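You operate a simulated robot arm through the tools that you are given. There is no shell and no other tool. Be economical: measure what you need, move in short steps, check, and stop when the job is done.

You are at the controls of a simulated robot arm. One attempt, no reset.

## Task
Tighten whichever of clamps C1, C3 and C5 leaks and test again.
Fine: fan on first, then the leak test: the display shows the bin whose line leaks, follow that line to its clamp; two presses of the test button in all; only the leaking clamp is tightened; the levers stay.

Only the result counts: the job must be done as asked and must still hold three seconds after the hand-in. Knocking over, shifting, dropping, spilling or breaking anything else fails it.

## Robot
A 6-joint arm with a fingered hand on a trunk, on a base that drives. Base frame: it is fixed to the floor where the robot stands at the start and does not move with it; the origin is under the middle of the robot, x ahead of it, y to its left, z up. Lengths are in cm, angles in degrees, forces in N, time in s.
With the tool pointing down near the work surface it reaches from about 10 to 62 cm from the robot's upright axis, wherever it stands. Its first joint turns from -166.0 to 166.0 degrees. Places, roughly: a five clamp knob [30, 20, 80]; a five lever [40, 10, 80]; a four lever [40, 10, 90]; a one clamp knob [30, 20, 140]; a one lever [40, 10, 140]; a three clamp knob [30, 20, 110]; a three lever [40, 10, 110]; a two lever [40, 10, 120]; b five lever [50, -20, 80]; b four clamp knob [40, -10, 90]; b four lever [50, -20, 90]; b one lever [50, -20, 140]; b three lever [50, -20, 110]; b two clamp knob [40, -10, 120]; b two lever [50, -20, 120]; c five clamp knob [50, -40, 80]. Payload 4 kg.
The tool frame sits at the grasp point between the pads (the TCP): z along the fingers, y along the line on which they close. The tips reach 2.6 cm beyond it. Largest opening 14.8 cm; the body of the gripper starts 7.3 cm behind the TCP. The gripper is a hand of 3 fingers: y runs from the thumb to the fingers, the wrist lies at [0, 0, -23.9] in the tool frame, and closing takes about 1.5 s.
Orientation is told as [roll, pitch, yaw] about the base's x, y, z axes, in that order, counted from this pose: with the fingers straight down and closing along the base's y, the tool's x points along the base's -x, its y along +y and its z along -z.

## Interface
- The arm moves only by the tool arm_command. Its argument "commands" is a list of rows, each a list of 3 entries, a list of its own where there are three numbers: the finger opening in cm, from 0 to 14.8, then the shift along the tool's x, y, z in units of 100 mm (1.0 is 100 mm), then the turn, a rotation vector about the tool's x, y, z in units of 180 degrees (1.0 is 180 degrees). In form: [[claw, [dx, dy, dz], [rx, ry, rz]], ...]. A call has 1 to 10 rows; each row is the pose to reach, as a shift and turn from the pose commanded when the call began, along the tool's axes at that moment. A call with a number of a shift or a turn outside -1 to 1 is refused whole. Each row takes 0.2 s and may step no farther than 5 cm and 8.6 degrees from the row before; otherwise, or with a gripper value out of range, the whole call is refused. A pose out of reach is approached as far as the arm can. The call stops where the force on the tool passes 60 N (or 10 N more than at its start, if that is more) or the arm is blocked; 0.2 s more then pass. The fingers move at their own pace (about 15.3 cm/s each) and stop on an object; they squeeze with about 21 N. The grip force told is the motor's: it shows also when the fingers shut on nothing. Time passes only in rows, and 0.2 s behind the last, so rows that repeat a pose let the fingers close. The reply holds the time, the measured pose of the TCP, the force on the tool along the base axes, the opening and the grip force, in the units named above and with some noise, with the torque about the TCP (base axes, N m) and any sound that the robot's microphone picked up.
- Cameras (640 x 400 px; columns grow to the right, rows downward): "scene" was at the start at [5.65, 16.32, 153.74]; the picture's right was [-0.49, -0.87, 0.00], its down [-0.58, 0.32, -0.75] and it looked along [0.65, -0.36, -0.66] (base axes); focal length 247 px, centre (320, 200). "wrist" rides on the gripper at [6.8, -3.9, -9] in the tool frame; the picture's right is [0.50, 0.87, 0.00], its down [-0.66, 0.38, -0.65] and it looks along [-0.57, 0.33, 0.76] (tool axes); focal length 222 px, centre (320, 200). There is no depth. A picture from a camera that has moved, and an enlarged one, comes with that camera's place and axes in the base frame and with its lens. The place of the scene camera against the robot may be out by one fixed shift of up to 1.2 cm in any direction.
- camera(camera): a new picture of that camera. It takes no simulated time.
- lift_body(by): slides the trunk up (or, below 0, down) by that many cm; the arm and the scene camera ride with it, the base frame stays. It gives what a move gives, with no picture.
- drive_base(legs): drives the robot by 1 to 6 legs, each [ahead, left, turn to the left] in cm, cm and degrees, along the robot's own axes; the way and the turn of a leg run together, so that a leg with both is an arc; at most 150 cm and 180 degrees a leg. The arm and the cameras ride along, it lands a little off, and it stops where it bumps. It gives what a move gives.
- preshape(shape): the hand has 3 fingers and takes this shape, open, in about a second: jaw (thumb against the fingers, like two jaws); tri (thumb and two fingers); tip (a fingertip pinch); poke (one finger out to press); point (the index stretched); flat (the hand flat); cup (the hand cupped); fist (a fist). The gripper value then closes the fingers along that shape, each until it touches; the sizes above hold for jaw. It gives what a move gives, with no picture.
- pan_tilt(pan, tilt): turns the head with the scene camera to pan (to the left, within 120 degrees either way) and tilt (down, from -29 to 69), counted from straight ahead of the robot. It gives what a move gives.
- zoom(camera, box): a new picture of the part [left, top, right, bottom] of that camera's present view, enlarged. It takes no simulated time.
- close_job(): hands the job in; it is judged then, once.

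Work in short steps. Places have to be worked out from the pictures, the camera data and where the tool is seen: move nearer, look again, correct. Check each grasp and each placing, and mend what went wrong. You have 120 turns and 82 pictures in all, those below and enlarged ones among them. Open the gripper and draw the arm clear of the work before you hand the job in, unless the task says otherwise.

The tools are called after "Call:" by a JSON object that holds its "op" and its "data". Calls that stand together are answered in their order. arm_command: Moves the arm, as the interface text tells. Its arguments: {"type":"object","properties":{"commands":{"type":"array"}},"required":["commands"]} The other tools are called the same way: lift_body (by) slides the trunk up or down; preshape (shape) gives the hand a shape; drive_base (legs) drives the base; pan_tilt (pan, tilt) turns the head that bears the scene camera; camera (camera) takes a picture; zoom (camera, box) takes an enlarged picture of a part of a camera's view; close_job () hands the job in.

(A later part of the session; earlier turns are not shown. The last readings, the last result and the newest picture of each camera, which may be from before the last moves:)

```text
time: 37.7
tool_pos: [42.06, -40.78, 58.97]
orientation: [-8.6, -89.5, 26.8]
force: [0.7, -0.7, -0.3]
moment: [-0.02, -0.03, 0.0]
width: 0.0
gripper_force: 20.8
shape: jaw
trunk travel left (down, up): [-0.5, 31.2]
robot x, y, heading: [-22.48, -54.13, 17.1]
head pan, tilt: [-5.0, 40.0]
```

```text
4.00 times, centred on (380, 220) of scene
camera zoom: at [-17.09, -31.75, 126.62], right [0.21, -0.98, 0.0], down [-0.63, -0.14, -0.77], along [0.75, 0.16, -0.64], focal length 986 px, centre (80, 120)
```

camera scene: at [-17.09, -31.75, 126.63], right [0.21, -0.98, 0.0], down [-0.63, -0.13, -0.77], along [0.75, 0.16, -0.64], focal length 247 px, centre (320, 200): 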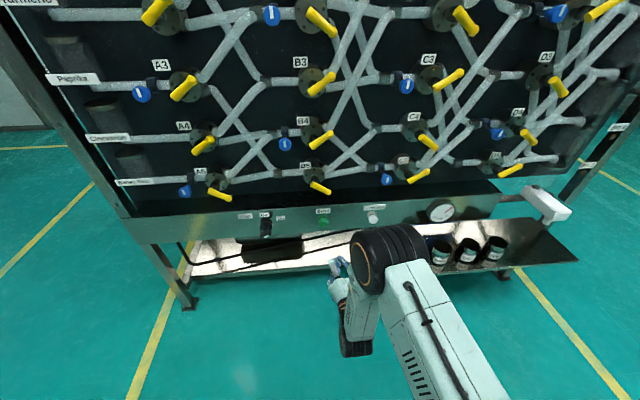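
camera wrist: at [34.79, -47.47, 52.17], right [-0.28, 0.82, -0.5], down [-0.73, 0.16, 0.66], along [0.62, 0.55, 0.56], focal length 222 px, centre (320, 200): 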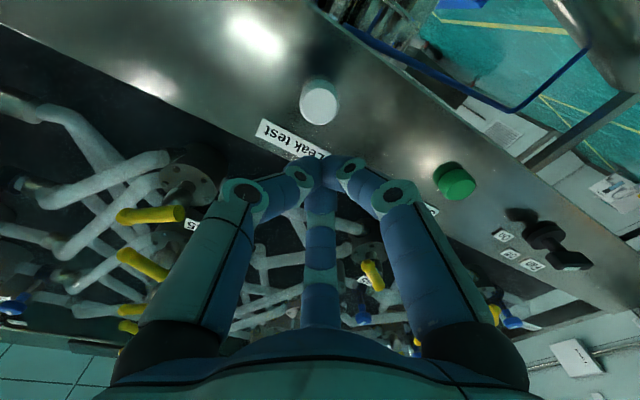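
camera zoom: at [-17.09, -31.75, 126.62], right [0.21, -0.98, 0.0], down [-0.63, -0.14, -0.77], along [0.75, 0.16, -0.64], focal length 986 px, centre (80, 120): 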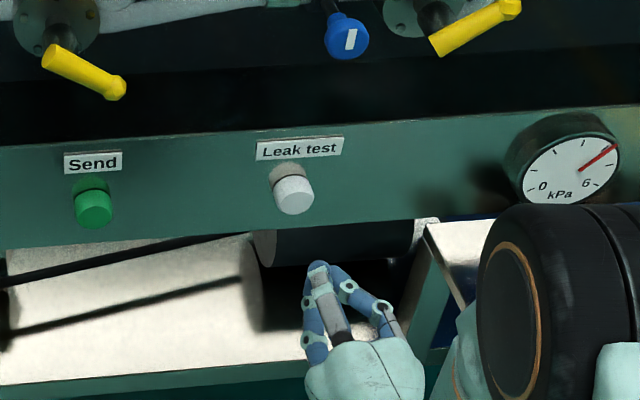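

Button computes to about 0.8 cm right and 1.4 cm below the tool axis. I correct and advance 6 cm.

Call:
{"op": "arm_command", "data": {"commands": [[0, [0.14, -0.08, 0.1], [0, 0, 0]], [0, [0.14, -0.08, 0.4], [0, 0, 0]], [0, [0.14, -0.08, 0.5], [0, 0, 0]], [0, [0.14, -0.08, 0.5], [0, 0, 0]]]}}

Call:
{"op": "camera", "data": {"camera": "wrist"}}

Call:
{"op": "zoom", "data": {"camera": "scene", "box": [300, 170, 460, 270]}}

```text
time: 38.7
tool_pos: [47.08, -39.92, 57.6]
orientation: [-5.8, -89.4, 24.1]
force: [-0.8, -0.5, 0.4]
moment: [0.0, 0.02, 0.0]
width: 0.0
gripper_force: 20.6
shape: jaw
trunk travel left (down, up): [-0.5, 31.2]
robot x, y, heading: [-22.45, -53.56, 17.2]
head pan, tilt: [-5.0, 40.0]
```

```text
43 pictures are left
camera wrist: at [39.74, -46.52, 50.85], right [-0.28, 0.82, -0.5], down [-0.73, 0.16, 0.66], along [0.62, 0.55, 0.56], focal length 222 px, centre (320, 200)
```

wrist: 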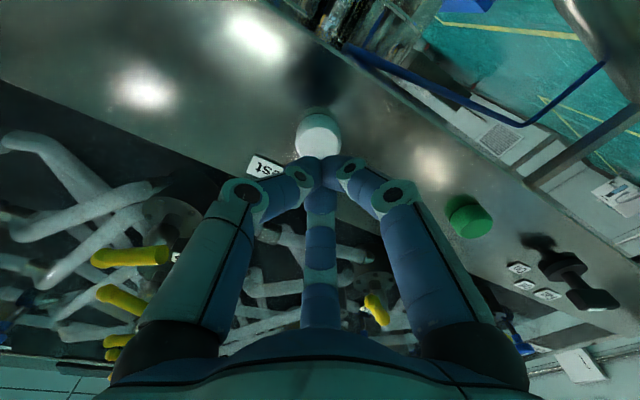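

```text
4.00 times, centred on (380, 220) of scene
camera zoom: at [-17.09, -31.75, 126.62], right [0.21, -0.98, 0.0], down [-0.63, -0.14, -0.77], along [0.75, 0.16, -0.64], focal length 986 px, centre (80, 120)
```

zoom: 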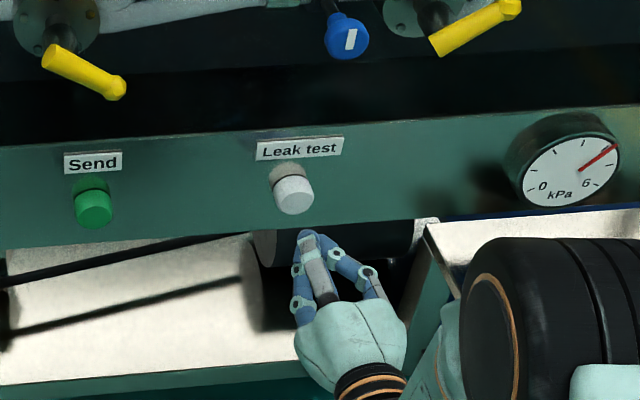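

Aligned within half a cm. Advance in 0.5 cm steps.

Call:
{"op": "arm_command", "data": {"commands": [[0, [0.04, -0.03, 0.05], [0, 0, 0]], [0, [0.05, -0.03, 0.1], [0, 0, 0]], [0, [0.05, -0.03, 0.15], [0, 0, 0]], [0, [0.05, -0.03, 0.2], [0, 0, 0]], [0, [0.05, -0.03, 0.25], [0, 0, 0]]]}}

```text
time: 39.9
tool_pos: [49.35, -39.32, 56.93]
orientation: [-7.2, -89.4, 25.6]
force: [-0.7, -0.4, 0.1]
moment: [-0.02, 0.0, 0.01]
width: 0.0
gripper_force: 21.6
shape: jaw
trunk travel left (down, up): [-0.5, 31.2]
robot x, y, heading: [-22.47, -53.5, 17.1]
head pan, tilt: [-5.0, 40.0]
```

No contact yet; one more look before the press, since presses are counted.

Call:
{"op": "zoom", "data": {"camera": "wrist", "box": [220, 60, 420, 220]}}

Call:
{"op": "zoom", "data": {"camera": "scene", "box": [340, 180, 420, 240]}}

```text
2.50 times, centred on (320, 140) of wrist
camera zoom: at [42.04, -45.96, 50.34], right [-0.28, 0.82, -0.5], down [-0.73, 0.16, 0.66], along [0.62, 0.55, 0.56], focal length 555 px, centre (320, 350)
```

zoom: 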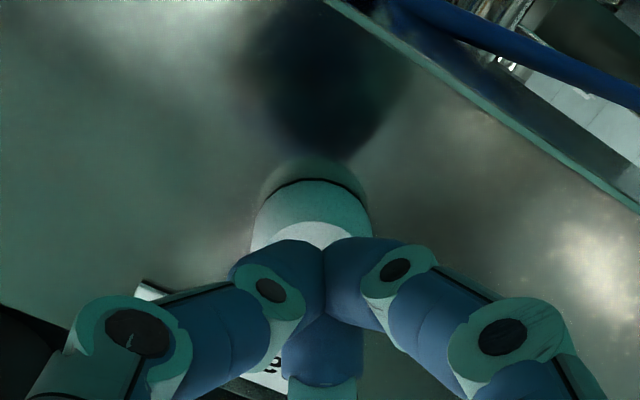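

```text
6.67 times, centred on (380, 210) of scene
camera zoom: at [-17.09, -31.75, 126.62], right [0.21, -0.98, 0.0], down [-0.63, -0.14, -0.77], along [0.75, 0.16, -0.64], focal length 1644 px, centre (-80, 133)
```

zoom: 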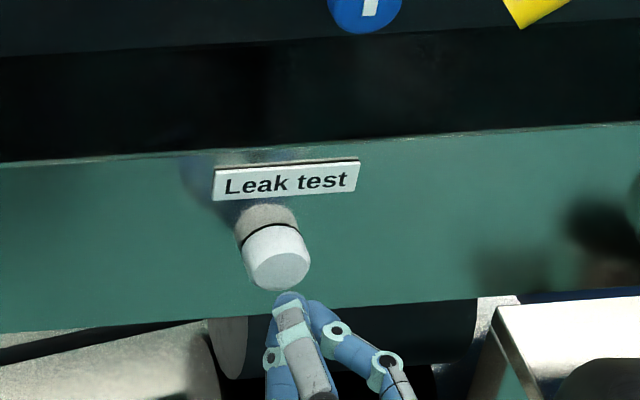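

Well aligned and nearly touching. Press in small steps.

Call:
{"op": "arm_command", "data": {"commands": [[0, [0, 0, 0.04], [0, 0, 0]], [0, [0, 0, 0.08], [0, 0, 0]], [0, [0, 0, 0.12], [0, 0, 0]], [0, [0, 0, 0.16], [0, 0, 0]]]}}

```text
time: 40.9
tool_pos: [50.8, -38.86, 57.1]
orientation: [-7.6, -89.5, 26.1]
force: [-0.2, 0.2, 0.0]
moment: [0.0, -0.02, 0.0]
width: 0.01
gripper_force: 21.5
shape: jaw
trunk travel left (down, up): [-0.5, 31.2]
robot x, y, heading: [-22.68, -53.8, 17.0]
head pan, tilt: [-5.0, 40.0]
```

Call:
{"op": "arm_command", "data": {"commands": [[0, [0, 0, 0.04], [0, 0, 0]], [0, [0, 0, 0.08], [0, 0, 0]], [0, [0, 0, 0.12], [0, 0, 0]]]}}

Call:
{"op": "zoom", "data": {"camera": "scene", "box": [340, 180, 420, 240]}}

```text
time: 41.7
tool_pos: [52.1, -38.5, 57.07]
orientation: [-5.3, -89.4, 23.6]
force: [-7.3, -1.2, 0.2]
moment: [-0.03, -0.05, 0.03]
width: 0.0
gripper_force: 21.0
shape: jaw
trunk travel left (down, up): [-0.5, 31.2]
robot x, y, heading: [-22.53, -53.63, 17.2]
head pan, tilt: [-5.0, 40.0]
heard: click
```

```text
6.67 times, centred on (380, 210) of scene
camera zoom: at [-17.17, -31.76, 126.63], right [0.21, -0.98, 0.0], down [-0.63, -0.14, -0.77], along [0.75, 0.16, -0.64], focal length 1644 px, centre (-80, 133)
```

zoom: 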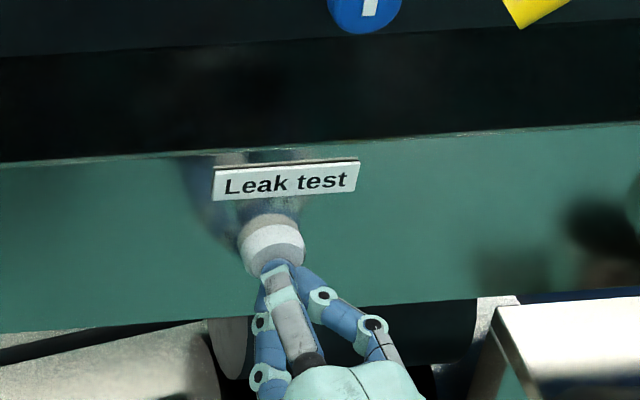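

Click heard – press one. Retract and read the display.

Call:
{"op": "arm_command", "data": {"commands": [[0, [0, 0, -0.3], [0, 0, 0]], [0, [0, 0, -0.7], [0, 0, 0]], [0, [0, 0, -1.0], [0, 0, 0]], [0, [0, 0, -1.0], [0, 0, 0]]]}}

Call:
{"op": "pan_tilt", "data": {"pan": -15, "tilt": 5}}

Call:
{"op": "camera", "data": {"camera": "scene"}}

```text
time: 42.7
tool_pos: [42.54, -41.67, 57.11]
orientation: [-8.8, -89.5, 27.2]
force: [0.1, 0.4, -0.4]
moment: [-0.01, 0.01, 0.02]
width: 0.01
gripper_force: 21.0
shape: jaw
trunk travel left (down, up): [-0.5, 31.2]
robot x, y, heading: [-22.68, -53.89, 17.0]
head pan, tilt: [-5.0, 40.0]
```

```text
time: 43.7
tool_pos: [42.48, -41.62, 57.03]
orientation: [-7.3, -89.4, 25.6]
force: [0.4, -0.1, 0.0]
moment: [0.03, 0.04, 0.03]
width: 0.02
gripper_force: 21.1
shape: jaw
trunk travel left (down, up): [-0.5, 31.2]
robot x, y, heading: [-22.69, -53.64, 17.4]
head pan, tilt: [-15.0, 5.0]
```

```text
38 pictures are left
camera scene: at [-16.22, -33.19, 132.19], right [0.04, -1.0, 0.0], down [-0.09, 0.0, -1.0], along [1.0, 0.04, -0.09], focal length 247 px, centre (320, 200)
```

scene: 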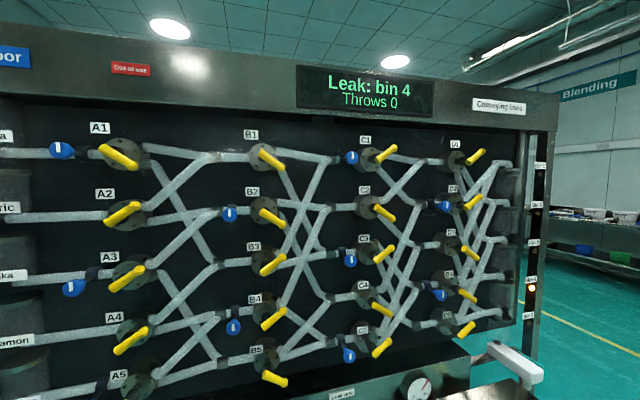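

Display: "Leak: bin 4". Bin labels are on the right end with a lamp. Zoom in to trace lines C–D–bin.

Call:
{"op": "zoom", "data": {"camera": "scene", "box": [430, 130, 560, 350]}}

Call:
{"op": "zoom", "data": {"camera": "scene", "box": [340, 130, 480, 250]}}

Call:
{"op": "zoom", "data": {"camera": "scene", "box": [340, 230, 480, 370]}}

```text
1.82 times, centred on (495, 240) of scene
camera zoom: at [-16.22, -33.19, 132.19], right [0.04, -1.0, 0.0], down [-0.09, 0.0, -1.0], along [1.0, 0.04, -0.09], focal length 448 px, centre (2, 127)
```

zoom: 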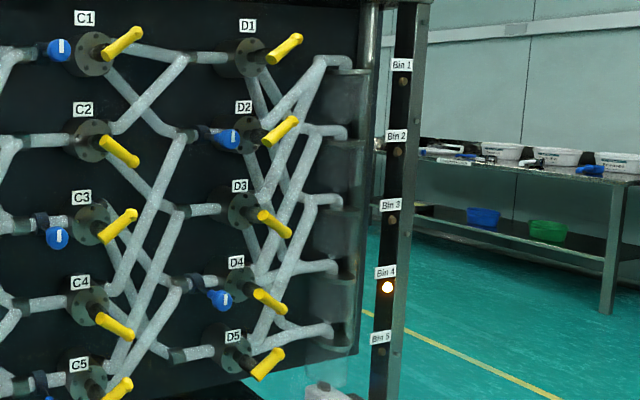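

```text
3.33 times, centred on (410, 190) of scene
camera zoom: at [-16.22, -33.19, 132.19], right [0.04, -1.0, 0.0], down [-0.09, 0.0, -1.0], along [1.0, 0.04, -0.09], focal length 822 px, centre (20, 233)
```

zoom: 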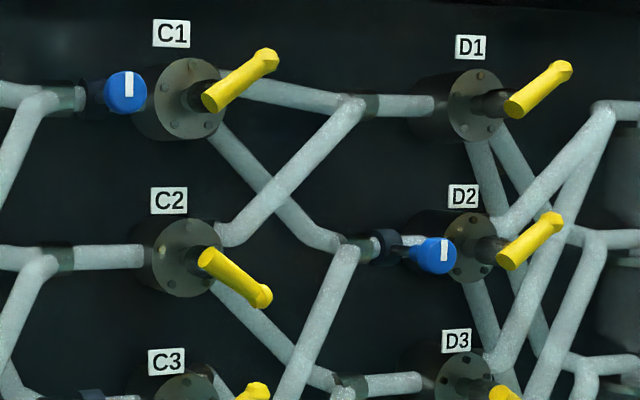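

```text
2.86 times, centred on (410, 300) of scene
camera zoom: at [-16.22, -33.19, 132.19], right [0.04, -1.0, 0.0], down [-0.09, 0.0, -1.0], along [1.0, 0.04, -0.09], focal length 704 px, centre (63, -86)
```

zoom: 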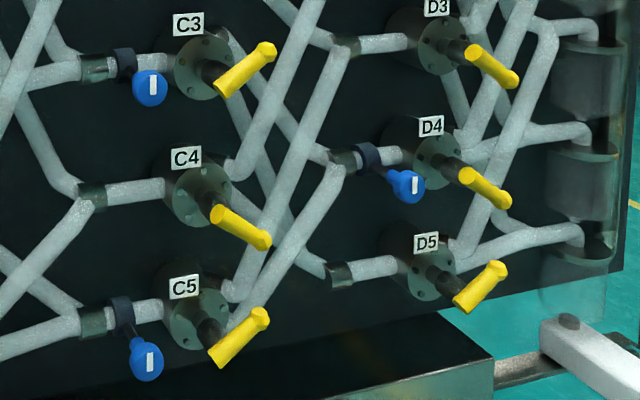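

Lines seem to run C→D in a crossing lattice; D→bins is hidden from this angle. I retract and raise the arm, then drive right for a frontal look at the D column.

Call:
{"op": "arm_command", "data": {"commands": [[0, [-0.3, 0, -0.3], [0, 0, 0]], [0, [-0.6, 0, -0.6], [0, 0, 0]], [0, [-0.9, 0, -0.9], [0, 0, 0]], [0, [-1.0, 0.3, -1.0], [0, 0, 0]]]}}

Call:
{"op": "drive_base", "data": {"legs": [[0, -28, 0]]}}

Call:
{"op": "pan_tilt", "data": {"pan": -12, "tilt": 10}}

Call:
{"op": "camera", "data": {"camera": "scene"}}

```text
time: 44.7
tool_pos: [32.14, -41.9, 67.17]
orientation: [-7.5, -89.4, 25.8]
force: [-0.4, 0.4, -0.2]
moment: [0.01, 0.02, 0.02]
width: 0.0
gripper_force: 21.0
shape: jaw
trunk travel left (down, up): [-0.5, 31.2]
robot x, y, heading: [-22.9, -53.41, 16.9]
head pan, tilt: [-15.0, 5.0]
```

```text
time: 47.8
tool_pos: [40.47, -68.54, 67.3]
orientation: [-7.0, -89.3, 25.6]
force: [-0.4, -0.1, -0.5]
moment: [-0.01, 0.02, 0.02]
width: 0.01
gripper_force: 20.6
shape: jaw
trunk travel left (down, up): [-0.5, 31.2]
robot x, y, heading: [-14.28, -80.57, 17.5]
head pan, tilt: [-15.0, 5.0]
```

```text
time: 48.4
tool_pos: [40.42, -68.49, 67.27]
orientation: [-7.4, -89.3, 25.9]
force: [-0.6, -0.1, 0.2]
moment: [0.04, 0.02, -0.03]
width: 0.0
gripper_force: 21.3
shape: jaw
trunk travel left (down, up): [-0.5, 31.2]
robot x, y, heading: [-14.13, -80.57, 17.5]
head pan, tilt: [-12.0, 10.0]
```

```text
34 pictures are left
camera scene: at [-7.92, -59.46, 131.39], right [0.09, -1.0, 0.0], down [-0.17, -0.02, -0.98], along [0.98, 0.09, -0.17], focal length 247 px, centre (320, 200)
```

scene: 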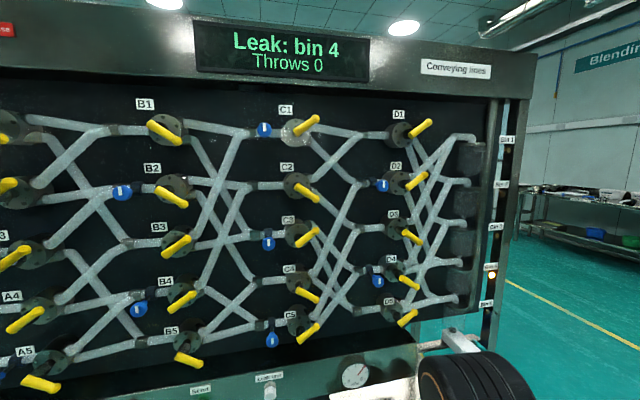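

Call:
{"op": "zoom", "data": {"camera": "scene", "box": [376, 100, 520, 220]}}

Call:
{"op": "zoom", "data": {"camera": "scene", "box": [376, 200, 520, 340]}}

Call:
{"op": "zoom", "data": {"camera": "scene", "box": [250, 90, 420, 350]}}

```text
3.33 times, centred on (448, 160) of scene
camera zoom: at [-7.92, -59.46, 131.39], right [0.09, -1.0, 0.0], down [-0.17, -0.02, -0.98], along [0.98, 0.09, -0.17], focal length 822 px, centre (-107, 333)
```

zoom: 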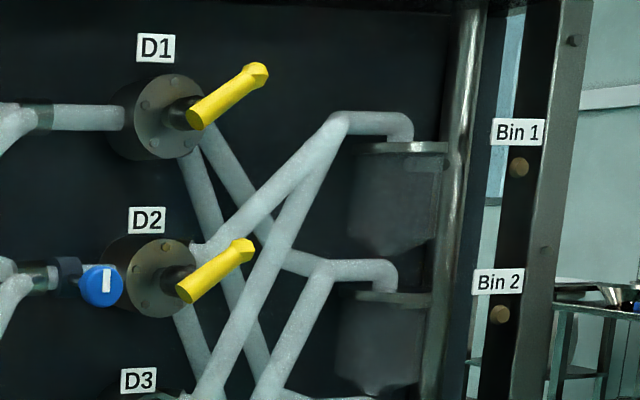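

```text
2.86 times, centred on (448, 270) of scene
camera zoom: at [-7.92, -59.46, 131.39], right [0.09, -1.0, 0.0], down [-0.17, -0.02, -0.98], along [0.98, 0.09, -0.17], focal length 704 px, centre (-46, 0)
```

zoom: 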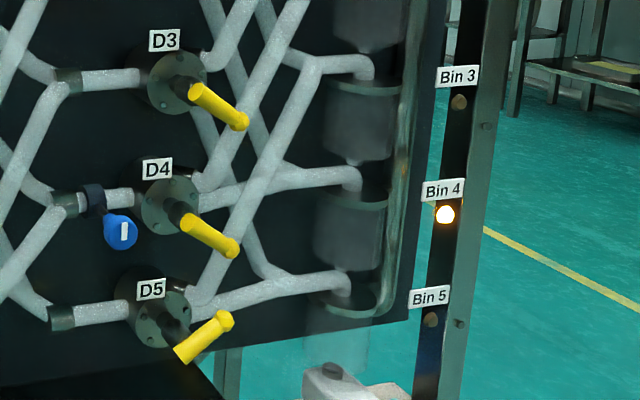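

```text
1.54 times, centred on (335, 220) of scene
camera zoom: at [-7.92, -59.46, 131.39], right [0.09, -1.0, 0.0], down [-0.17, -0.02, -0.98], along [0.98, 0.09, -0.17], focal length 379 px, centre (297, 169)
```

zoom: 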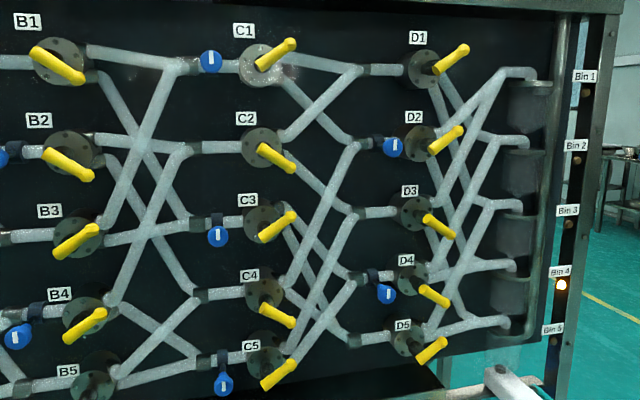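

Tracing with lever up = upper outlet: bin 4 ← D4 (lever down) ← C3 (lever up). I zoom on the C clamps for signs of looseness and for geometry.

Call:
{"op": "zoom", "data": {"camera": "scene", "box": [240, 210, 340, 290]}}

Call:
{"op": "zoom", "data": {"camera": "scene", "box": [240, 100, 340, 180]}}

Call:
{"op": "zoom", "data": {"camera": "scene", "box": [240, 290, 340, 370]}}

```text
5.00 times, centred on (290, 250) of scene
camera zoom: at [-7.92, -59.46, 131.39], right [0.09, -1.0, 0.0], down [-0.17, -0.02, -0.98], along [0.98, 0.09, -0.17], focal length 1233 px, centre (470, -50)
```

zoom: 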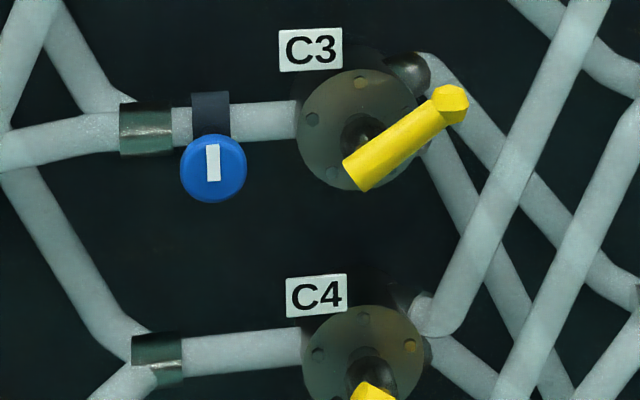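

```text
5.00 times, centred on (290, 140) of scene
camera zoom: at [-7.92, -59.46, 131.39], right [0.09, -1.0, 0.0], down [-0.17, -0.02, -0.98], along [0.98, 0.09, -0.17], focal length 1233 px, centre (470, 500)
```

zoom: 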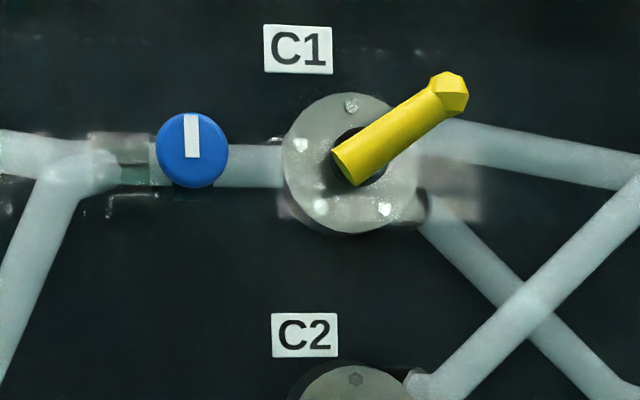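

```text
5.00 times, centred on (290, 330) of scene
camera zoom: at [-7.92, -59.46, 131.39], right [0.09, -1.0, 0.0], down [-0.17, -0.02, -0.98], along [0.98, 0.09, -0.17], focal length 1233 px, centre (470, -450)
```

zoom: 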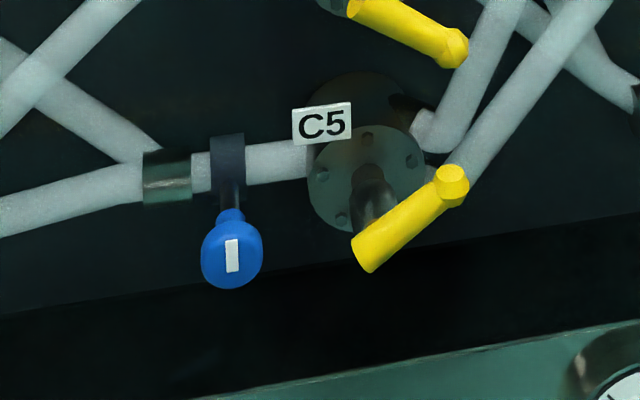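

All signs indicate C3: knob at about (55.8, -39.4, 107). The C3 lever end lies ~7 cm to its right, so I'll keep the opening small. I drive left 12 cm and raise the trunk.

Call:
{"op": "drive_base", "data": {"legs": [[0, 12, 0]]}}

Call:
{"op": "lift_body", "data": {"by": 27}}

Call:
{"op": "arm_command", "data": {"commands": [[8, [-0.3, 0.2, 0], [0, 0, 0]], [8, [-0.6, 0.5, 0], [0, 0, 0]], [8, [-0.9, 0.9, 0.1], [0, 0, 0]], [8, [-1.0, 1.0, 0.3], [0, 0, 0]]]}}

```text
time: 50.1
tool_pos: [36.85, -56.76, 67.21]
orientation: [-7.6, -89.4, 26.1]
force: [-0.5, -0.4, 0.1]
moment: [-0.01, 0.02, -0.02]
width: 0.01
gripper_force: 21.4
shape: jaw
trunk travel left (down, up): [-0.5, 31.2]
robot x, y, heading: [-18.08, -69.11, 17.4]
head pan, tilt: [-12.0, 10.0]
```

```text
time: 52.9
tool_pos: [36.67, -56.85, 94.32]
orientation: [-6.6, -89.4, 25.1]
force: [-1.0, 0.4, -0.1]
moment: [0.02, 0.05, 0.02]
width: 0.0
gripper_force: 21.2
shape: jaw
trunk travel left (down, up): [-27.5, 4.2]
robot x, y, heading: [-17.8, -68.58, 17.4]
head pan, tilt: [-12.0, 10.0]
```

```text
refused: row 3 steps farther than a row can; nothing moved
```

A step was slightly too long; I resend with smaller steps, adding a counter-clockwise roll so there is clockwise travel available.

Call:
{"op": "arm_command", "data": {"commands": [[8, [-0.15, 0.15, 0], [0, 0, -0.042]], [8, [-0.3, 0.3, 0.05], [0, 0, -0.084]], [8, [-0.45, 0.45, 0.1], [0, 0, -0.126]], [8, [-0.6, 0.6, 0.2], [0, 0, -0.168]], [8, [-0.75, 0.75, 0.3], [0, 0, -0.21]], [8, [-0.9, 0.9, 0.4], [0, 0, -0.252]], [8, [-1.0, 1.0, 0.5], [0, 0, -0.294]]]}}

Call:
{"op": "camera", "data": {"camera": "wrist"}}

```text
time: 54.5
tool_pos: [38.39, -45.73, 104.2]
orientation: [-89.4, -36.9, 108.1]
force: [0.1, -0.3, 0.2]
moment: [0.04, -0.03, 0.0]
width: 7.98
gripper_force: 0.0
shape: jaw
trunk travel left (down, up): [-27.5, 4.2]
robot x, y, heading: [-17.9, -68.52, 17.6]
head pan, tilt: [-12.0, 10.0]
```

```text
27 pictures are left
camera wrist: at [32.43, -55.96, 103.31], right [-0.05, 0.11, -0.99], down [-0.86, 0.5, 0.1], along [0.51, 0.86, 0.07], focal length 222 px, centre (320, 200)
```

wrist: 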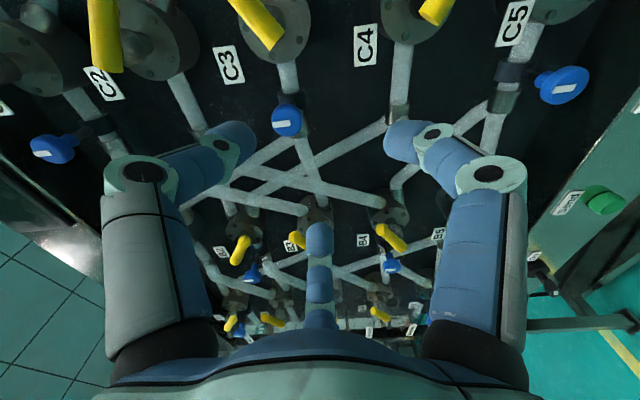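

The wrist view and both scene rays agree at knob depth ≈39.5 along the normal, s≈53.4, z≈108. I align and advance 8 cm, then look.

Call:
{"op": "arm_command", "data": {"commands": [[8, [-0.36, -0.2, 0], [0, 0, 0]], [8, [-0.36, -0.2, 0.3], [0, 0, 0]], [8, [-0.36, -0.2, 0.6], [0, 0, 0]], [8, [-0.36, -0.2, 0.8], [0, 0, 0]], [8, [-0.36, -0.2, 0.8], [0, 0, 0]]]}}

Call:
{"op": "camera", "data": {"camera": "wrist"}}

```text
time: 55.7
tool_pos: [45.46, -41.64, 107.87]
orientation: [-89.2, -36.9, 108.1]
force: [0.0, -1.3, 0.4]
moment: [-0.01, -0.02, -0.01]
width: 8.01
gripper_force: 0.1
shape: jaw
trunk travel left (down, up): [-27.5, 4.2]
robot x, y, heading: [-17.95, -68.62, 17.3]
head pan, tilt: [-12.0, 10.0]
```

```text
26 pictures are left
camera wrist: at [39.48, -52.03, 106.96], right [-0.05, 0.11, -0.99], down [-0.86, 0.5, 0.1], along [0.51, 0.86, 0.07], focal length 222 px, centre (320, 200)
```

wrist: 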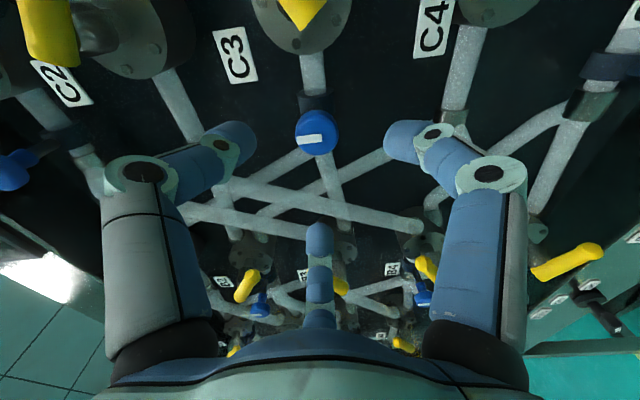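

Knob nearly centred. Advance 6 cm more.

Call:
{"op": "arm_command", "data": {"commands": [[8, [-0.03, 0.02, 0.2], [0, 0, 0]], [8, [-0.03, 0.02, 0.4], [0, 0, 0]], [8, [-0.03, 0.02, 0.6], [0, 0, 0]], [8, [-0.03, 0.02, 0.6], [0, 0, 0]]]}}

Call:
{"op": "camera", "data": {"camera": "wrist"}}

Call:
{"op": "zoom", "data": {"camera": "scene", "box": [200, 140, 400, 300]}}

```text
time: 56.7
tool_pos: [51.12, -39.54, 107.74]
orientation: [-89.3, -37.0, 108.1]
force: [0.0, 0.4, 0.3]
moment: [-0.01, 0.01, 0.01]
width: 8.0
gripper_force: 0.0
shape: jaw
trunk travel left (down, up): [-27.5, 4.2]
robot x, y, heading: [-17.79, -68.9, 17.2]
head pan, tilt: [-12.0, 10.0]
```

```text
25 pictures are left
camera wrist: at [45.05, -49.73, 106.89], right [-0.05, 0.11, -0.99], down [-0.86, 0.5, 0.1], along [0.51, 0.86, 0.07], focal length 222 px, centre (320, 200)
```

wrist: 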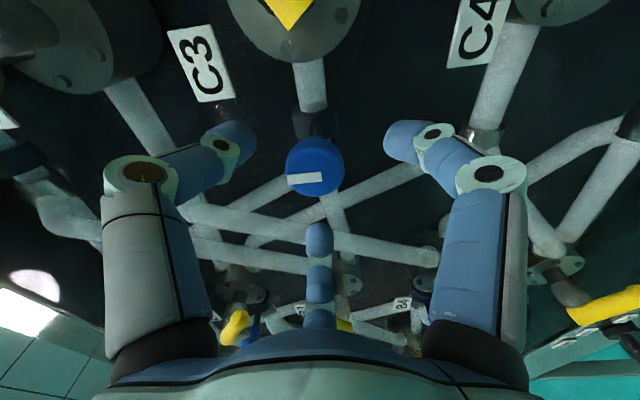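

```text
2.50 times, centred on (300, 220) of scene
camera zoom: at [-16.53, -49.4, 158.76], right [0.09, -1.0, 0.0], down [-0.17, -0.02, -0.98], along [0.98, 0.09, -0.17], focal length 616 px, centre (370, 150)
```

zoom: 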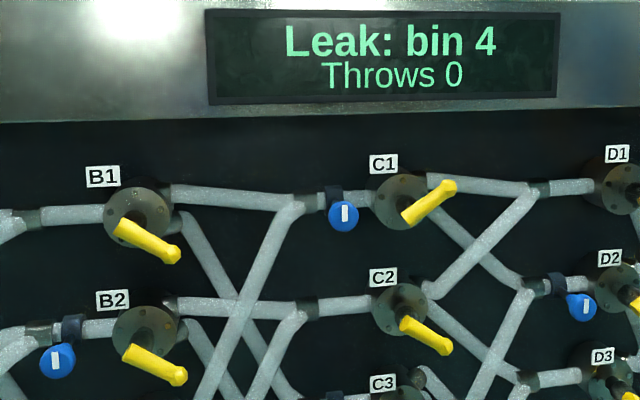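

Knob face is about 2 cm ahead, offset (+0.6, -0.6) in tool x,y. I correct and advance 2.9 cm, then close.

Call:
{"op": "arm_command", "data": {"commands": [[8, [0.06, -0.06, 0.1], [0, 0, 0]], [8, [0.06, -0.06, 0.2], [0, 0, 0]], [8, [0.06, -0.06, 0.29], [0, 0, 0]], [8, [0.06, -0.06, 0.29], [0, 0, 0]]]}}

Call:
{"op": "camera", "data": {"camera": "wrist"}}

```text
time: 57.7
tool_pos: [54.18, -39.29, 107.86]
orientation: [-89.4, -37.0, 108.2]
force: [-0.3, 0.3, 0.0]
moment: [0.0, 0.03, -0.01]
width: 8.01
gripper_force: 0.0
shape: jaw
trunk travel left (down, up): [-27.5, 4.2]
robot x, y, heading: [-17.99, -68.65, 17.3]
head pan, tilt: [-12.0, 10.0]
```

```text
23 pictures are left
camera wrist: at [48.18, -49.51, 107.05], right [-0.05, 0.11, -0.99], down [-0.86, 0.5, 0.1], along [0.51, 0.86, 0.07], focal length 222 px, centre (320, 200)
```

wrist: 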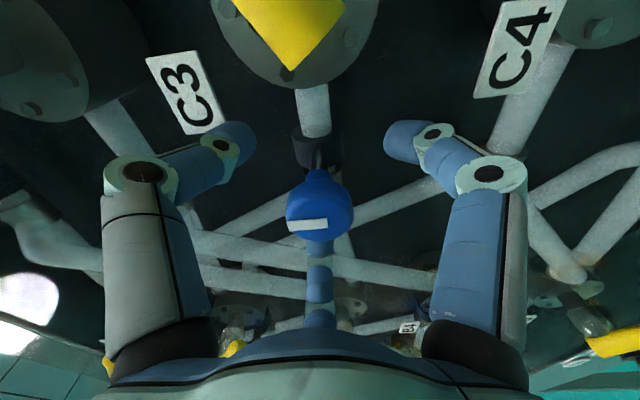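

The knob is centred, with the TCP about 1 cm past its face. Closing.

Call:
{"op": "arm_command", "data": {"commands": [[5, [0, 0, 0], [0, 0, 0]], [3, [0, 0, 0], [0, 0, 0]], [0, [0, 0, 0], [0, 0, 0]], [0, [0, 0, 0], [0, 0, 0]], [0, [0, 0, 0], [0, 0, 0]], [0, [0, 0, 0], [0, 0, 0]]]}}

Call:
{"op": "camera", "data": {"camera": "wrist"}}

```text
time: 59.1
tool_pos: [54.26, -39.27, 107.89]
orientation: [-89.4, -37.1, 108.0]
force: [3.4, -0.9, 1.0]
moment: [0.01, 0.05, 0.01]
width: 0.92
gripper_force: 20.5
shape: jaw
trunk travel left (down, up): [-27.5, 4.2]
robot x, y, heading: [-18.08, -68.98, 17.3]
head pan, tilt: [-12.0, 10.0]
```

```text
22 pictures are left
camera wrist: at [48.22, -49.54, 107.04], right [-0.05, 0.11, -0.99], down [-0.86, 0.5, 0.1], along [0.51, 0.86, 0.07], focal length 222 px, centre (320, 200)
```

wrist: 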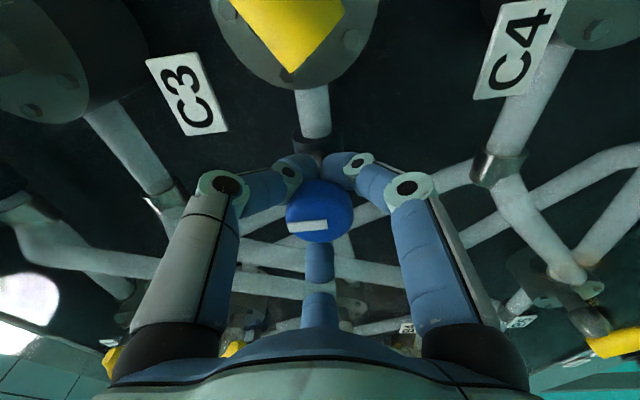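

The fingers closed on the narrow neck behind the disc. I open, draw back 1.8 cm and grip the disc.

Call:
{"op": "arm_command", "data": {"commands": [[4, [0, 0, 0], [0, 0, 0]], [8, [0, 0, 0], [0, 0, 0]], [8, [0, 0, 0], [0, 0, 0]], [8, [0, 0, -0.1], [0, 0, 0]], [8, [0, 0, -0.2], [0, 0, 0]], [5, [0, 0, -0.2], [0, 0, 0]], [2, [0, 0, -0.2], [0, 0, 0]], [0, [0, 0, -0.2], [0, 0, 0]], [0, [0, 0, -0.2], [0, 0, 0]], [0, [0, 0, -0.2], [0, 0, 0]]]}}

Call:
{"op": "camera", "data": {"camera": "wrist"}}

```text
time: 61.3
tool_pos: [52.25, -39.87, 108.03]
orientation: [-89.3, -37.0, 108.2]
force: [-1.2, 3.6, 1.8]
moment: [0.04, -0.07, 0.12]
width: 2.68
gripper_force: 21.0
shape: jaw
trunk travel left (down, up): [-27.5, 4.2]
robot x, y, heading: [-18.13, -68.73, 17.4]
head pan, tilt: [-12.0, 10.0]
```

```text
21 pictures are left
camera wrist: at [46.25, -50.09, 107.07], right [-0.05, 0.11, -0.99], down [-0.86, 0.5, 0.1], along [0.51, 0.86, 0.07], focal length 222 px, centre (320, 200)
```

wrist: 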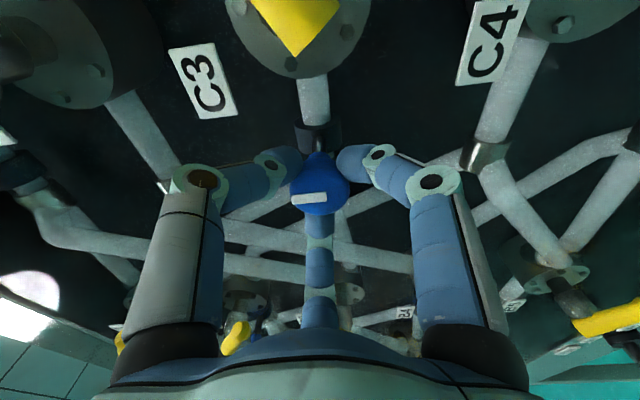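

Now the disc is gripped (2.7 cm). I turn clockwise ~37° and check the stripe and torque.

Call:
{"op": "arm_command", "data": {"commands": [[0, [0, 0, 0], [0, 0, 0.042]], [0, [0, 0, 0], [0, 0, 0.084]], [0, [0, 0, 0], [0, 0, 0.126]], [0, [0, 0, 0], [0, 0, 0.168]], [0, [0, 0, 0], [0, 0, 0.21]]]}}

Call:
{"op": "camera", "data": {"camera": "wrist"}}

```text
time: 62.5
tool_pos: [52.25, -39.86, 107.82]
orientation: [-87.5, -75.0, 106.1]
force: [-0.9, 5.6, -4.0]
moment: [-0.04, 0.04, 0.16]
width: 2.62
gripper_force: 21.0
shape: jaw
trunk travel left (down, up): [-27.5, 4.2]
robot x, y, heading: [-18.11, -68.88, 17.4]
head pan, tilt: [-12.0, 10.0]
```

```text
20 pictures are left
camera wrist: at [45.49, -47.98, 102.46], right [-0.23, 0.67, -0.71], down [-0.78, 0.3, 0.54], along [0.57, 0.68, 0.45], focal length 222 px, centre (320, 200)
```

wrist: 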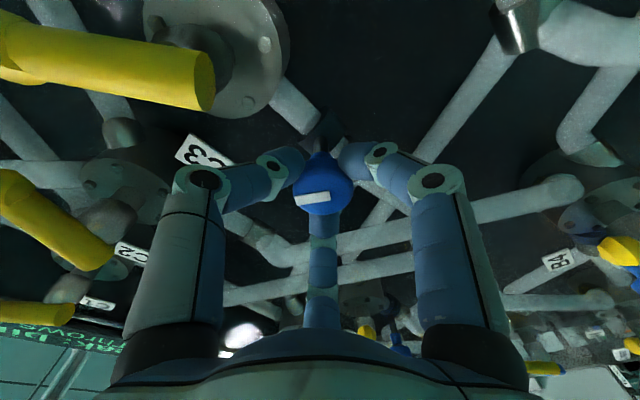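

The knob turns with the hand. Continue another 38°, watching force.

Call:
{"op": "arm_command", "data": {"commands": [[0, [0, 0, 0], [0, 0, 0.042]], [0, [0, 0, 0], [0, 0, 0.084]], [0, [0, 0, 0], [0, 0, 0.126]], [0, [0, 0, 0], [0, 0, 0.168]], [0, [0, 0, 0], [0, 0, 0.21]]]}}

Call:
{"op": "camera", "data": {"camera": "wrist"}}

```text
time: 63.7
tool_pos: [52.18, -39.75, 107.84]
orientation: [88.4, -67.2, -69.9]
force: [-2.2, 8.6, -5.4]
moment: [-0.11, 0.14, 0.21]
width: 2.56
gripper_force: 21.1
shape: jaw
trunk travel left (down, up): [-27.5, 4.2]
robot x, y, heading: [-18.06, -68.89, 17.3]
head pan, tilt: [-12.0, 10.0]
```

```text
19 pictures are left
camera wrist: at [44.01, -43.63, 100.27], right [-0.32, 0.94, -0.13], down [-0.64, -0.11, 0.76], along [0.7, 0.32, 0.64], focal length 222 px, centre (320, 200)
```

wrist: 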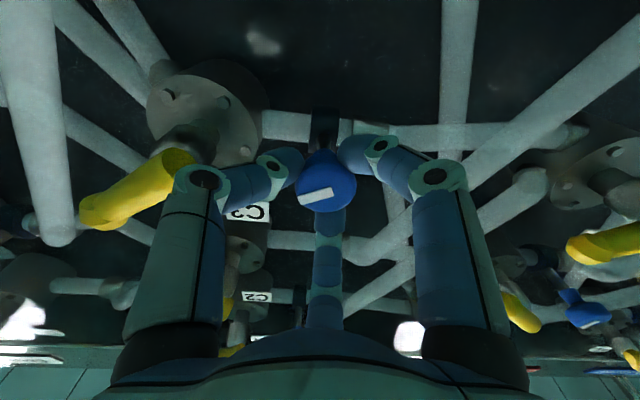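

Knob still follows; lateral force rose a bit, so I check clearance to the C3 lever with the scene camera.

Call:
{"op": "pan_tilt", "data": {"pan": 0, "tilt": 38}}

Call:
{"op": "camera", "data": {"camera": "scene"}}

```text
time: 64.6
tool_pos: [52.17, -39.72, 107.95]
orientation: [88.4, -67.4, -69.9]
force: [-2.2, 9.7, -7.1]
moment: [-0.06, 0.12, 0.22]
width: 2.61
gripper_force: 21.0
shape: jaw
trunk travel left (down, up): [-27.5, 4.2]
robot x, y, heading: [-18.05, -69.08, 17.3]
head pan, tilt: [0.0, 38.0]
```

```text
18 pictures are left
camera scene: at [-17.48, -47.49, 154.26], right [0.3, -0.95, 0.0], down [-0.59, -0.18, -0.79], along [0.75, 0.23, -0.62], focal length 247 px, centre (320, 200)
```

scene: 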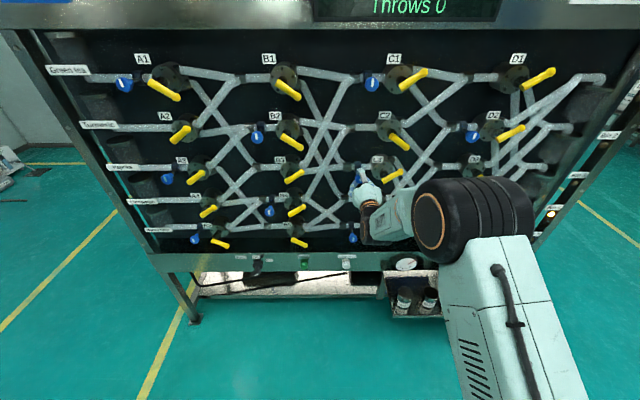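

Call:
{"op": "zoom", "data": {"camera": "scene", "box": [340, 140, 420, 200]}}

```text
6.67 times, centred on (380, 170) of scene
camera zoom: at [-17.48, -47.49, 154.26], right [0.3, -0.95, 0.0], down [-0.59, -0.18, -0.79], along [0.75, 0.23, -0.62], focal length 1644 px, centre (-80, 400)
```

zoom: 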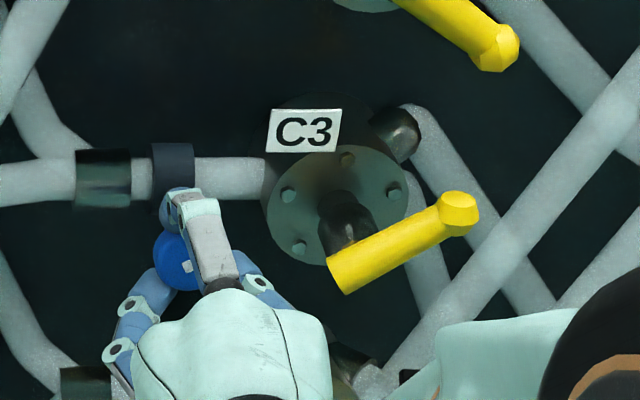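

Well clear of the lever. I turn another 45°.

Call:
{"op": "arm_command", "data": {"commands": [[0, [0, 0, 0], [0, 0, 0.042]], [0, [0, 0, 0], [0, 0, 0.084]], [0, [0, 0, 0], [0, 0, 0.126]], [0, [0, 0, 0], [0, 0, 0.168]], [0, [0, 0, 0], [0, 0, 0.21]], [0, [0, 0, 0], [0, 0, 0.25]]]}}

Call:
{"op": "camera", "data": {"camera": "wrist"}}

```text
time: 66.0
tool_pos: [52.31, -39.7, 107.94]
orientation: [89.3, -22.3, -71.2]
force: [-4.1, 10.5, -4.6]
moment: [-0.1, 0.12, 0.29]
width: 2.56
gripper_force: 20.9
shape: jaw
trunk travel left (down, up): [-27.5, 4.2]
robot x, y, heading: [-17.95, -69.28, 17.4]
head pan, tilt: [0.0, 38.0]
```

```text
16 pictures are left
camera wrist: at [42.19, -38.13, 101.81], right [-0.25, 0.75, 0.61], down [-0.47, -0.64, 0.61], along [0.85, -0.14, 0.51], focal length 222 px, centre (320, 200)
```

wrist: 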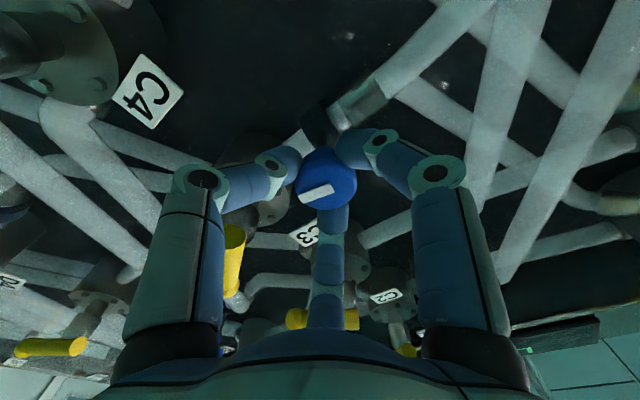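

The knob has turned ~100° with a little slip and no stop felt. I continue another 45°.

Call:
{"op": "arm_command", "data": {"commands": [[0, [0, 0, 0], [0, 0, 0.042]], [0, [0, 0, 0], [0, 0, 0.084]], [0, [0, 0, 0], [0, 0, 0.126]], [0, [0, 0, 0], [0, 0, 0.168]], [0, [0, 0, 0], [0, 0, 0.21]], [0, [0, 0, 0], [0, 0, 0.25]]]}}

Call:
{"op": "camera", "data": {"camera": "wrist"}}

```text
time: 67.4
tool_pos: [52.43, -40.01, 107.76]
orientation: [89.2, 22.8, -72.0]
force: [1.0, -2.9, -13.1]
moment: [-0.64, 0.21, -0.05]
width: 2.47
gripper_force: 20.8
shape: jaw
trunk travel left (down, up): [-27.5, 4.2]
robot x, y, heading: [-18.23, -69.22, 17.3]
head pan, tilt: [0.0, 38.0]
```

```text
15 pictures are left
camera wrist: at [41.49, -35.59, 106.85], right [-0.03, 0.12, 0.99], down [-0.38, -0.92, 0.1], along [0.92, -0.38, 0.07], focal length 222 px, centre (320, 200)
```

wrist: 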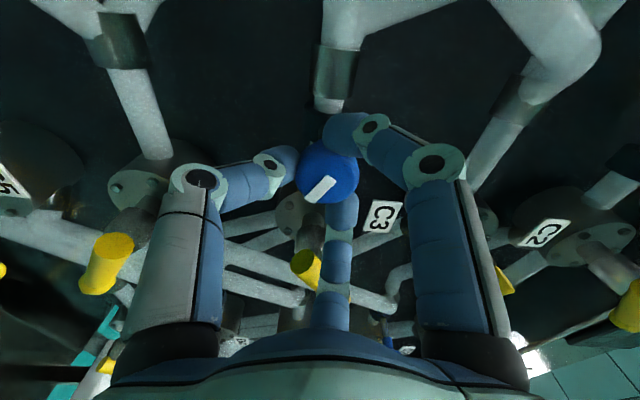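

Axial torque jumped to ~0.55 N·m: probably the stop. I push 15° more to confirm that it's tight.

Call:
{"op": "arm_command", "data": {"commands": [[0, [0, 0, 0], [0, 0, 0.042]], [0, [0, 0, 0], [0, 0, 0.084]], [0, [0, 0, 0], [0, 0, 0.084]]]}}

Call:
{"op": "camera", "data": {"camera": "wrist"}}

```text
time: 68.2
tool_pos: [52.53, -40.12, 107.52]
orientation: [88.6, 37.8, -72.3]
force: [-0.2, -12.8, -31.4]
moment: [-1.3, 0.38, -0.11]
width: 2.4
gripper_force: 21.1
shape: jaw
trunk travel left (down, up): [-27.5, 4.2]
robot x, y, heading: [-18.09, -69.02, 17.3]
head pan, tilt: [0.0, 38.0]
```

```text
14 pictures are left
camera wrist: at [41.62, -35.62, 108.65], right [0.06, -0.12, 0.99], down [-0.38, -0.92, -0.09], along [0.92, -0.38, -0.1], focal length 222 px, centre (320, 200)
```

wrist: 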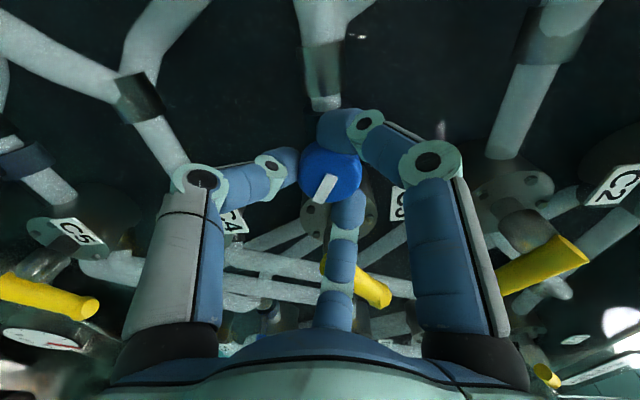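

The knob stayed put while torque rose to 1.35 N·m: C3 is tight. Release and draw straight back.

Call:
{"op": "arm_command", "data": {"commands": [[4, [0, 0, 0], [0, 0, 0]], [7, [0, 0, 0], [0, 0, 0]], [7, [0, 0, 0], [0, 0, 0]], [7, [0, 0, -0.2], [0, 0, 0]], [7, [0, 0, -0.6], [0, 0, 0]], [7, [0, 0, -1.0], [0, 0, 0]]]}}

Call:
{"op": "zoom", "data": {"camera": "scene", "box": [340, 130, 440, 200]}}

```text
time: 69.6
tool_pos: [42.59, -42.95, 108.14]
orientation: [89.4, 37.7, -71.8]
force: [0.0, 0.1, -0.3]
moment: [0.0, 0.01, 0.0]
width: 6.97
gripper_force: 0.3
shape: jaw
trunk travel left (down, up): [-27.5, 4.2]
robot x, y, heading: [-17.81, -68.74, 17.5]
head pan, tilt: [0.0, 38.0]
```

```text
5.71 times, centred on (390, 165) of scene
camera zoom: at [-17.6, -47.7, 154.29], right [0.3, -0.95, 0.0], down [-0.59, -0.18, -0.79], along [0.75, 0.24, -0.62], focal length 1409 px, centre (-80, 400)
```

zoom: 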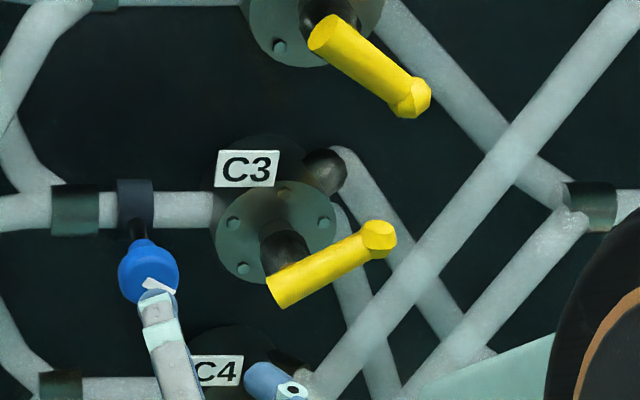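

C3's stripe has turned ~120°, lever unchanged. I retract further, unroll the hand, and lower the trunk to press Leak test again.

Call:
{"op": "arm_command", "data": {"commands": [[7, [0, 0, -0.3], [0, 0, -0.045]], [7, [0, 0, -0.6], [0, 0, -0.09]], [7, [0, 0, -0.8], [0, 0, -0.135]], [5, [0, 0, -0.8], [0, 0, -0.18]], [3, [0, 0, -0.8], [0, 0, -0.225]], [0, [0, 0, -0.8], [0, 0, -0.27]], [0, [0, 0, -0.8], [0, 0, -0.315]], [0, [0, 0, -0.8], [0, 0, -0.36]], [0, [0, 0, -0.8], [0, 0, -0.405]], [0, [0, 0, -0.8], [0, 0, -0.45]]]}}

Call:
{"op": "arm_command", "data": {"commands": [[0, [0, 0, 0], [0, 0, -0.045]], [0, [0, 0, 0], [0, 0, -0.09]], [0, [0, 0, 0], [0, 0, -0.135]], [0, [0, 0, 0], [0, 0, -0.18]], [0, [0, 0, 0], [0, 0, -0.225]], [0, [0, 0, 0], [0, 0, -0.263]]]}}

Call:
{"op": "lift_body", "data": {"by": -27}}

```text
time: 71.8
tool_pos: [35.22, -45.6, 108.09]
orientation: [89.2, -43.4, -70.8]
force: [0.4, -0.2, -0.5]
moment: [0.01, 0.0, -0.01]
width: 0.0
gripper_force: 21.2
shape: jaw
trunk travel left (down, up): [-27.5, 4.2]
robot x, y, heading: [-17.93, -68.78, 17.6]
head pan, tilt: [0.0, 38.0]
```

```text
time: 73.2
tool_pos: [35.2, -45.72, 108.12]
orientation: [-54.0, -89.1, 72.6]
force: [0.1, -0.5, 0.1]
moment: [-0.01, 0.02, -0.04]
width: 0.0
gripper_force: 21.2
shape: jaw
trunk travel left (down, up): [-27.5, 4.2]
robot x, y, heading: [-17.95, -68.95, 17.5]
head pan, tilt: [0.0, 38.0]
```

```text
time: 76.0
tool_pos: [35.09, -45.55, 81.24]
orientation: [-49.2, -89.2, 67.7]
force: [-0.5, 0.3, 0.3]
moment: [0.05, 0.01, 0.04]
width: 0.03
gripper_force: 21.5
shape: jaw
trunk travel left (down, up): [-0.5, 31.2]
robot x, y, heading: [-17.73, -68.78, 17.5]
head pan, tilt: [0.0, 38.0]
```

Move down to button height and slightly left, still 18 cm off the face.

Call:
{"op": "arm_command", "data": {"commands": [[0, [0.4, 0.05, 0], [0, 0, 0]], [0, [0.8, 0.1, 0], [0, 0, 0]], [0, [1.0, 0.16, 0], [0, 0, 0]]]}}

Call:
{"op": "arm_command", "data": {"commands": [[0, [0.4, 0, 0], [0, 0, 0]], [0, [0.8, 0, 0.1], [0, 0, 0]], [0, [1.0, 0, 0.4], [0, 0, 0]]]}}

Call:
{"op": "arm_command", "data": {"commands": [[0, [0.2, 0, 0.1], [0, 0, 0]], [0, [0.41, 0, 0.4], [0, 0, 0]], [0, [0.41, 0, 0.6], [0, 0, 0]], [0, [0.41, 0, 0.6], [0, 0, 0]]]}}

Call:
{"op": "camera", "data": {"camera": "wrist"}}

```text
time: 76.8
tool_pos: [34.56, -44.12, 71.06]
orientation: [-47.3, -89.2, 65.9]
force: [0.2, -1.0, 0.3]
moment: [0.01, 0.02, 0.0]
width: 0.0
gripper_force: 21.4
shape: jaw
trunk travel left (down, up): [-0.5, 31.2]
robot x, y, heading: [-18.02, -68.84, 17.4]
head pan, tilt: [0.0, 38.0]
```

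```text
time: 77.6
tool_pos: [38.4, -42.89, 61.09]
orientation: [-47.8, -89.2, 66.4]
force: [0.6, 0.4, -0.5]
moment: [0.0, -0.03, -0.05]
width: 0.02
gripper_force: 21.2
shape: jaw
trunk travel left (down, up): [-0.5, 31.2]
robot x, y, heading: [-17.56, -68.82, 17.3]
head pan, tilt: [0.0, 38.0]
```

```text
time: 78.6
tool_pos: [43.99, -41.13, 56.72]
orientation: [-47.3, -89.2, 66.1]
force: [-0.1, 0.0, 0.9]
moment: [-0.01, -0.04, -0.04]
width: 0.0
gripper_force: 20.9
shape: jaw
trunk travel left (down, up): [-0.5, 31.2]
robot x, y, heading: [-17.82, -69.01, 17.3]
head pan, tilt: [0.0, 38.0]
```

```text
12 pictures are left
camera wrist: at [36.73, -47.84, 50.15], right [-0.28, 0.81, -0.51], down [-0.74, 0.16, 0.66], along [0.62, 0.56, 0.56], focal length 222 px, centre (320, 200)
```

wrist: 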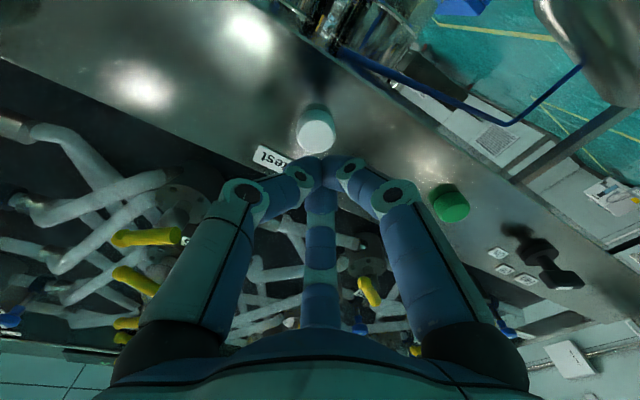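

Button computes to (53.9, -38.0, 57.3): aligned within 0.6 cm. I advance 6 cm with a small upward correction.

Call:
{"op": "arm_command", "data": {"commands": [[0, [-0.04, 0, 0.2], [0, 0, 0]], [0, [-0.04, 0, 0.4], [0, 0, 0]], [0, [-0.04, 0, 0.55], [0, 0, 0]], [0, [-0.04, 0, 0.55], [0, 0, 0]]]}}

Call:
{"op": "zoom", "data": {"camera": "wrist", "box": [220, 60, 420, 220]}}

```text
time: 79.6
tool_pos: [49.2, -39.45, 57.24]
orientation: [-47.3, -89.1, 65.8]
force: [-0.1, 0.0, 0.5]
moment: [0.02, 0.0, 0.03]
width: 0.02
gripper_force: 20.5
shape: jaw
trunk travel left (down, up): [-0.5, 31.2]
robot x, y, heading: [-17.9, -69.17, 17.5]
head pan, tilt: [0.0, 38.0]
```

```text
2.50 times, centred on (320, 140) of wrist
camera zoom: at [41.92, -46.16, 50.51], right [-0.28, 0.81, -0.51], down [-0.74, 0.16, 0.66], along [0.62, 0.56, 0.56], focal length 555 px, centre (320, 350)
```

zoom: 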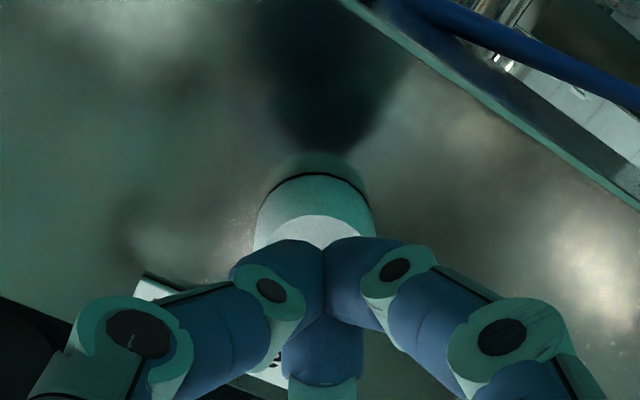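

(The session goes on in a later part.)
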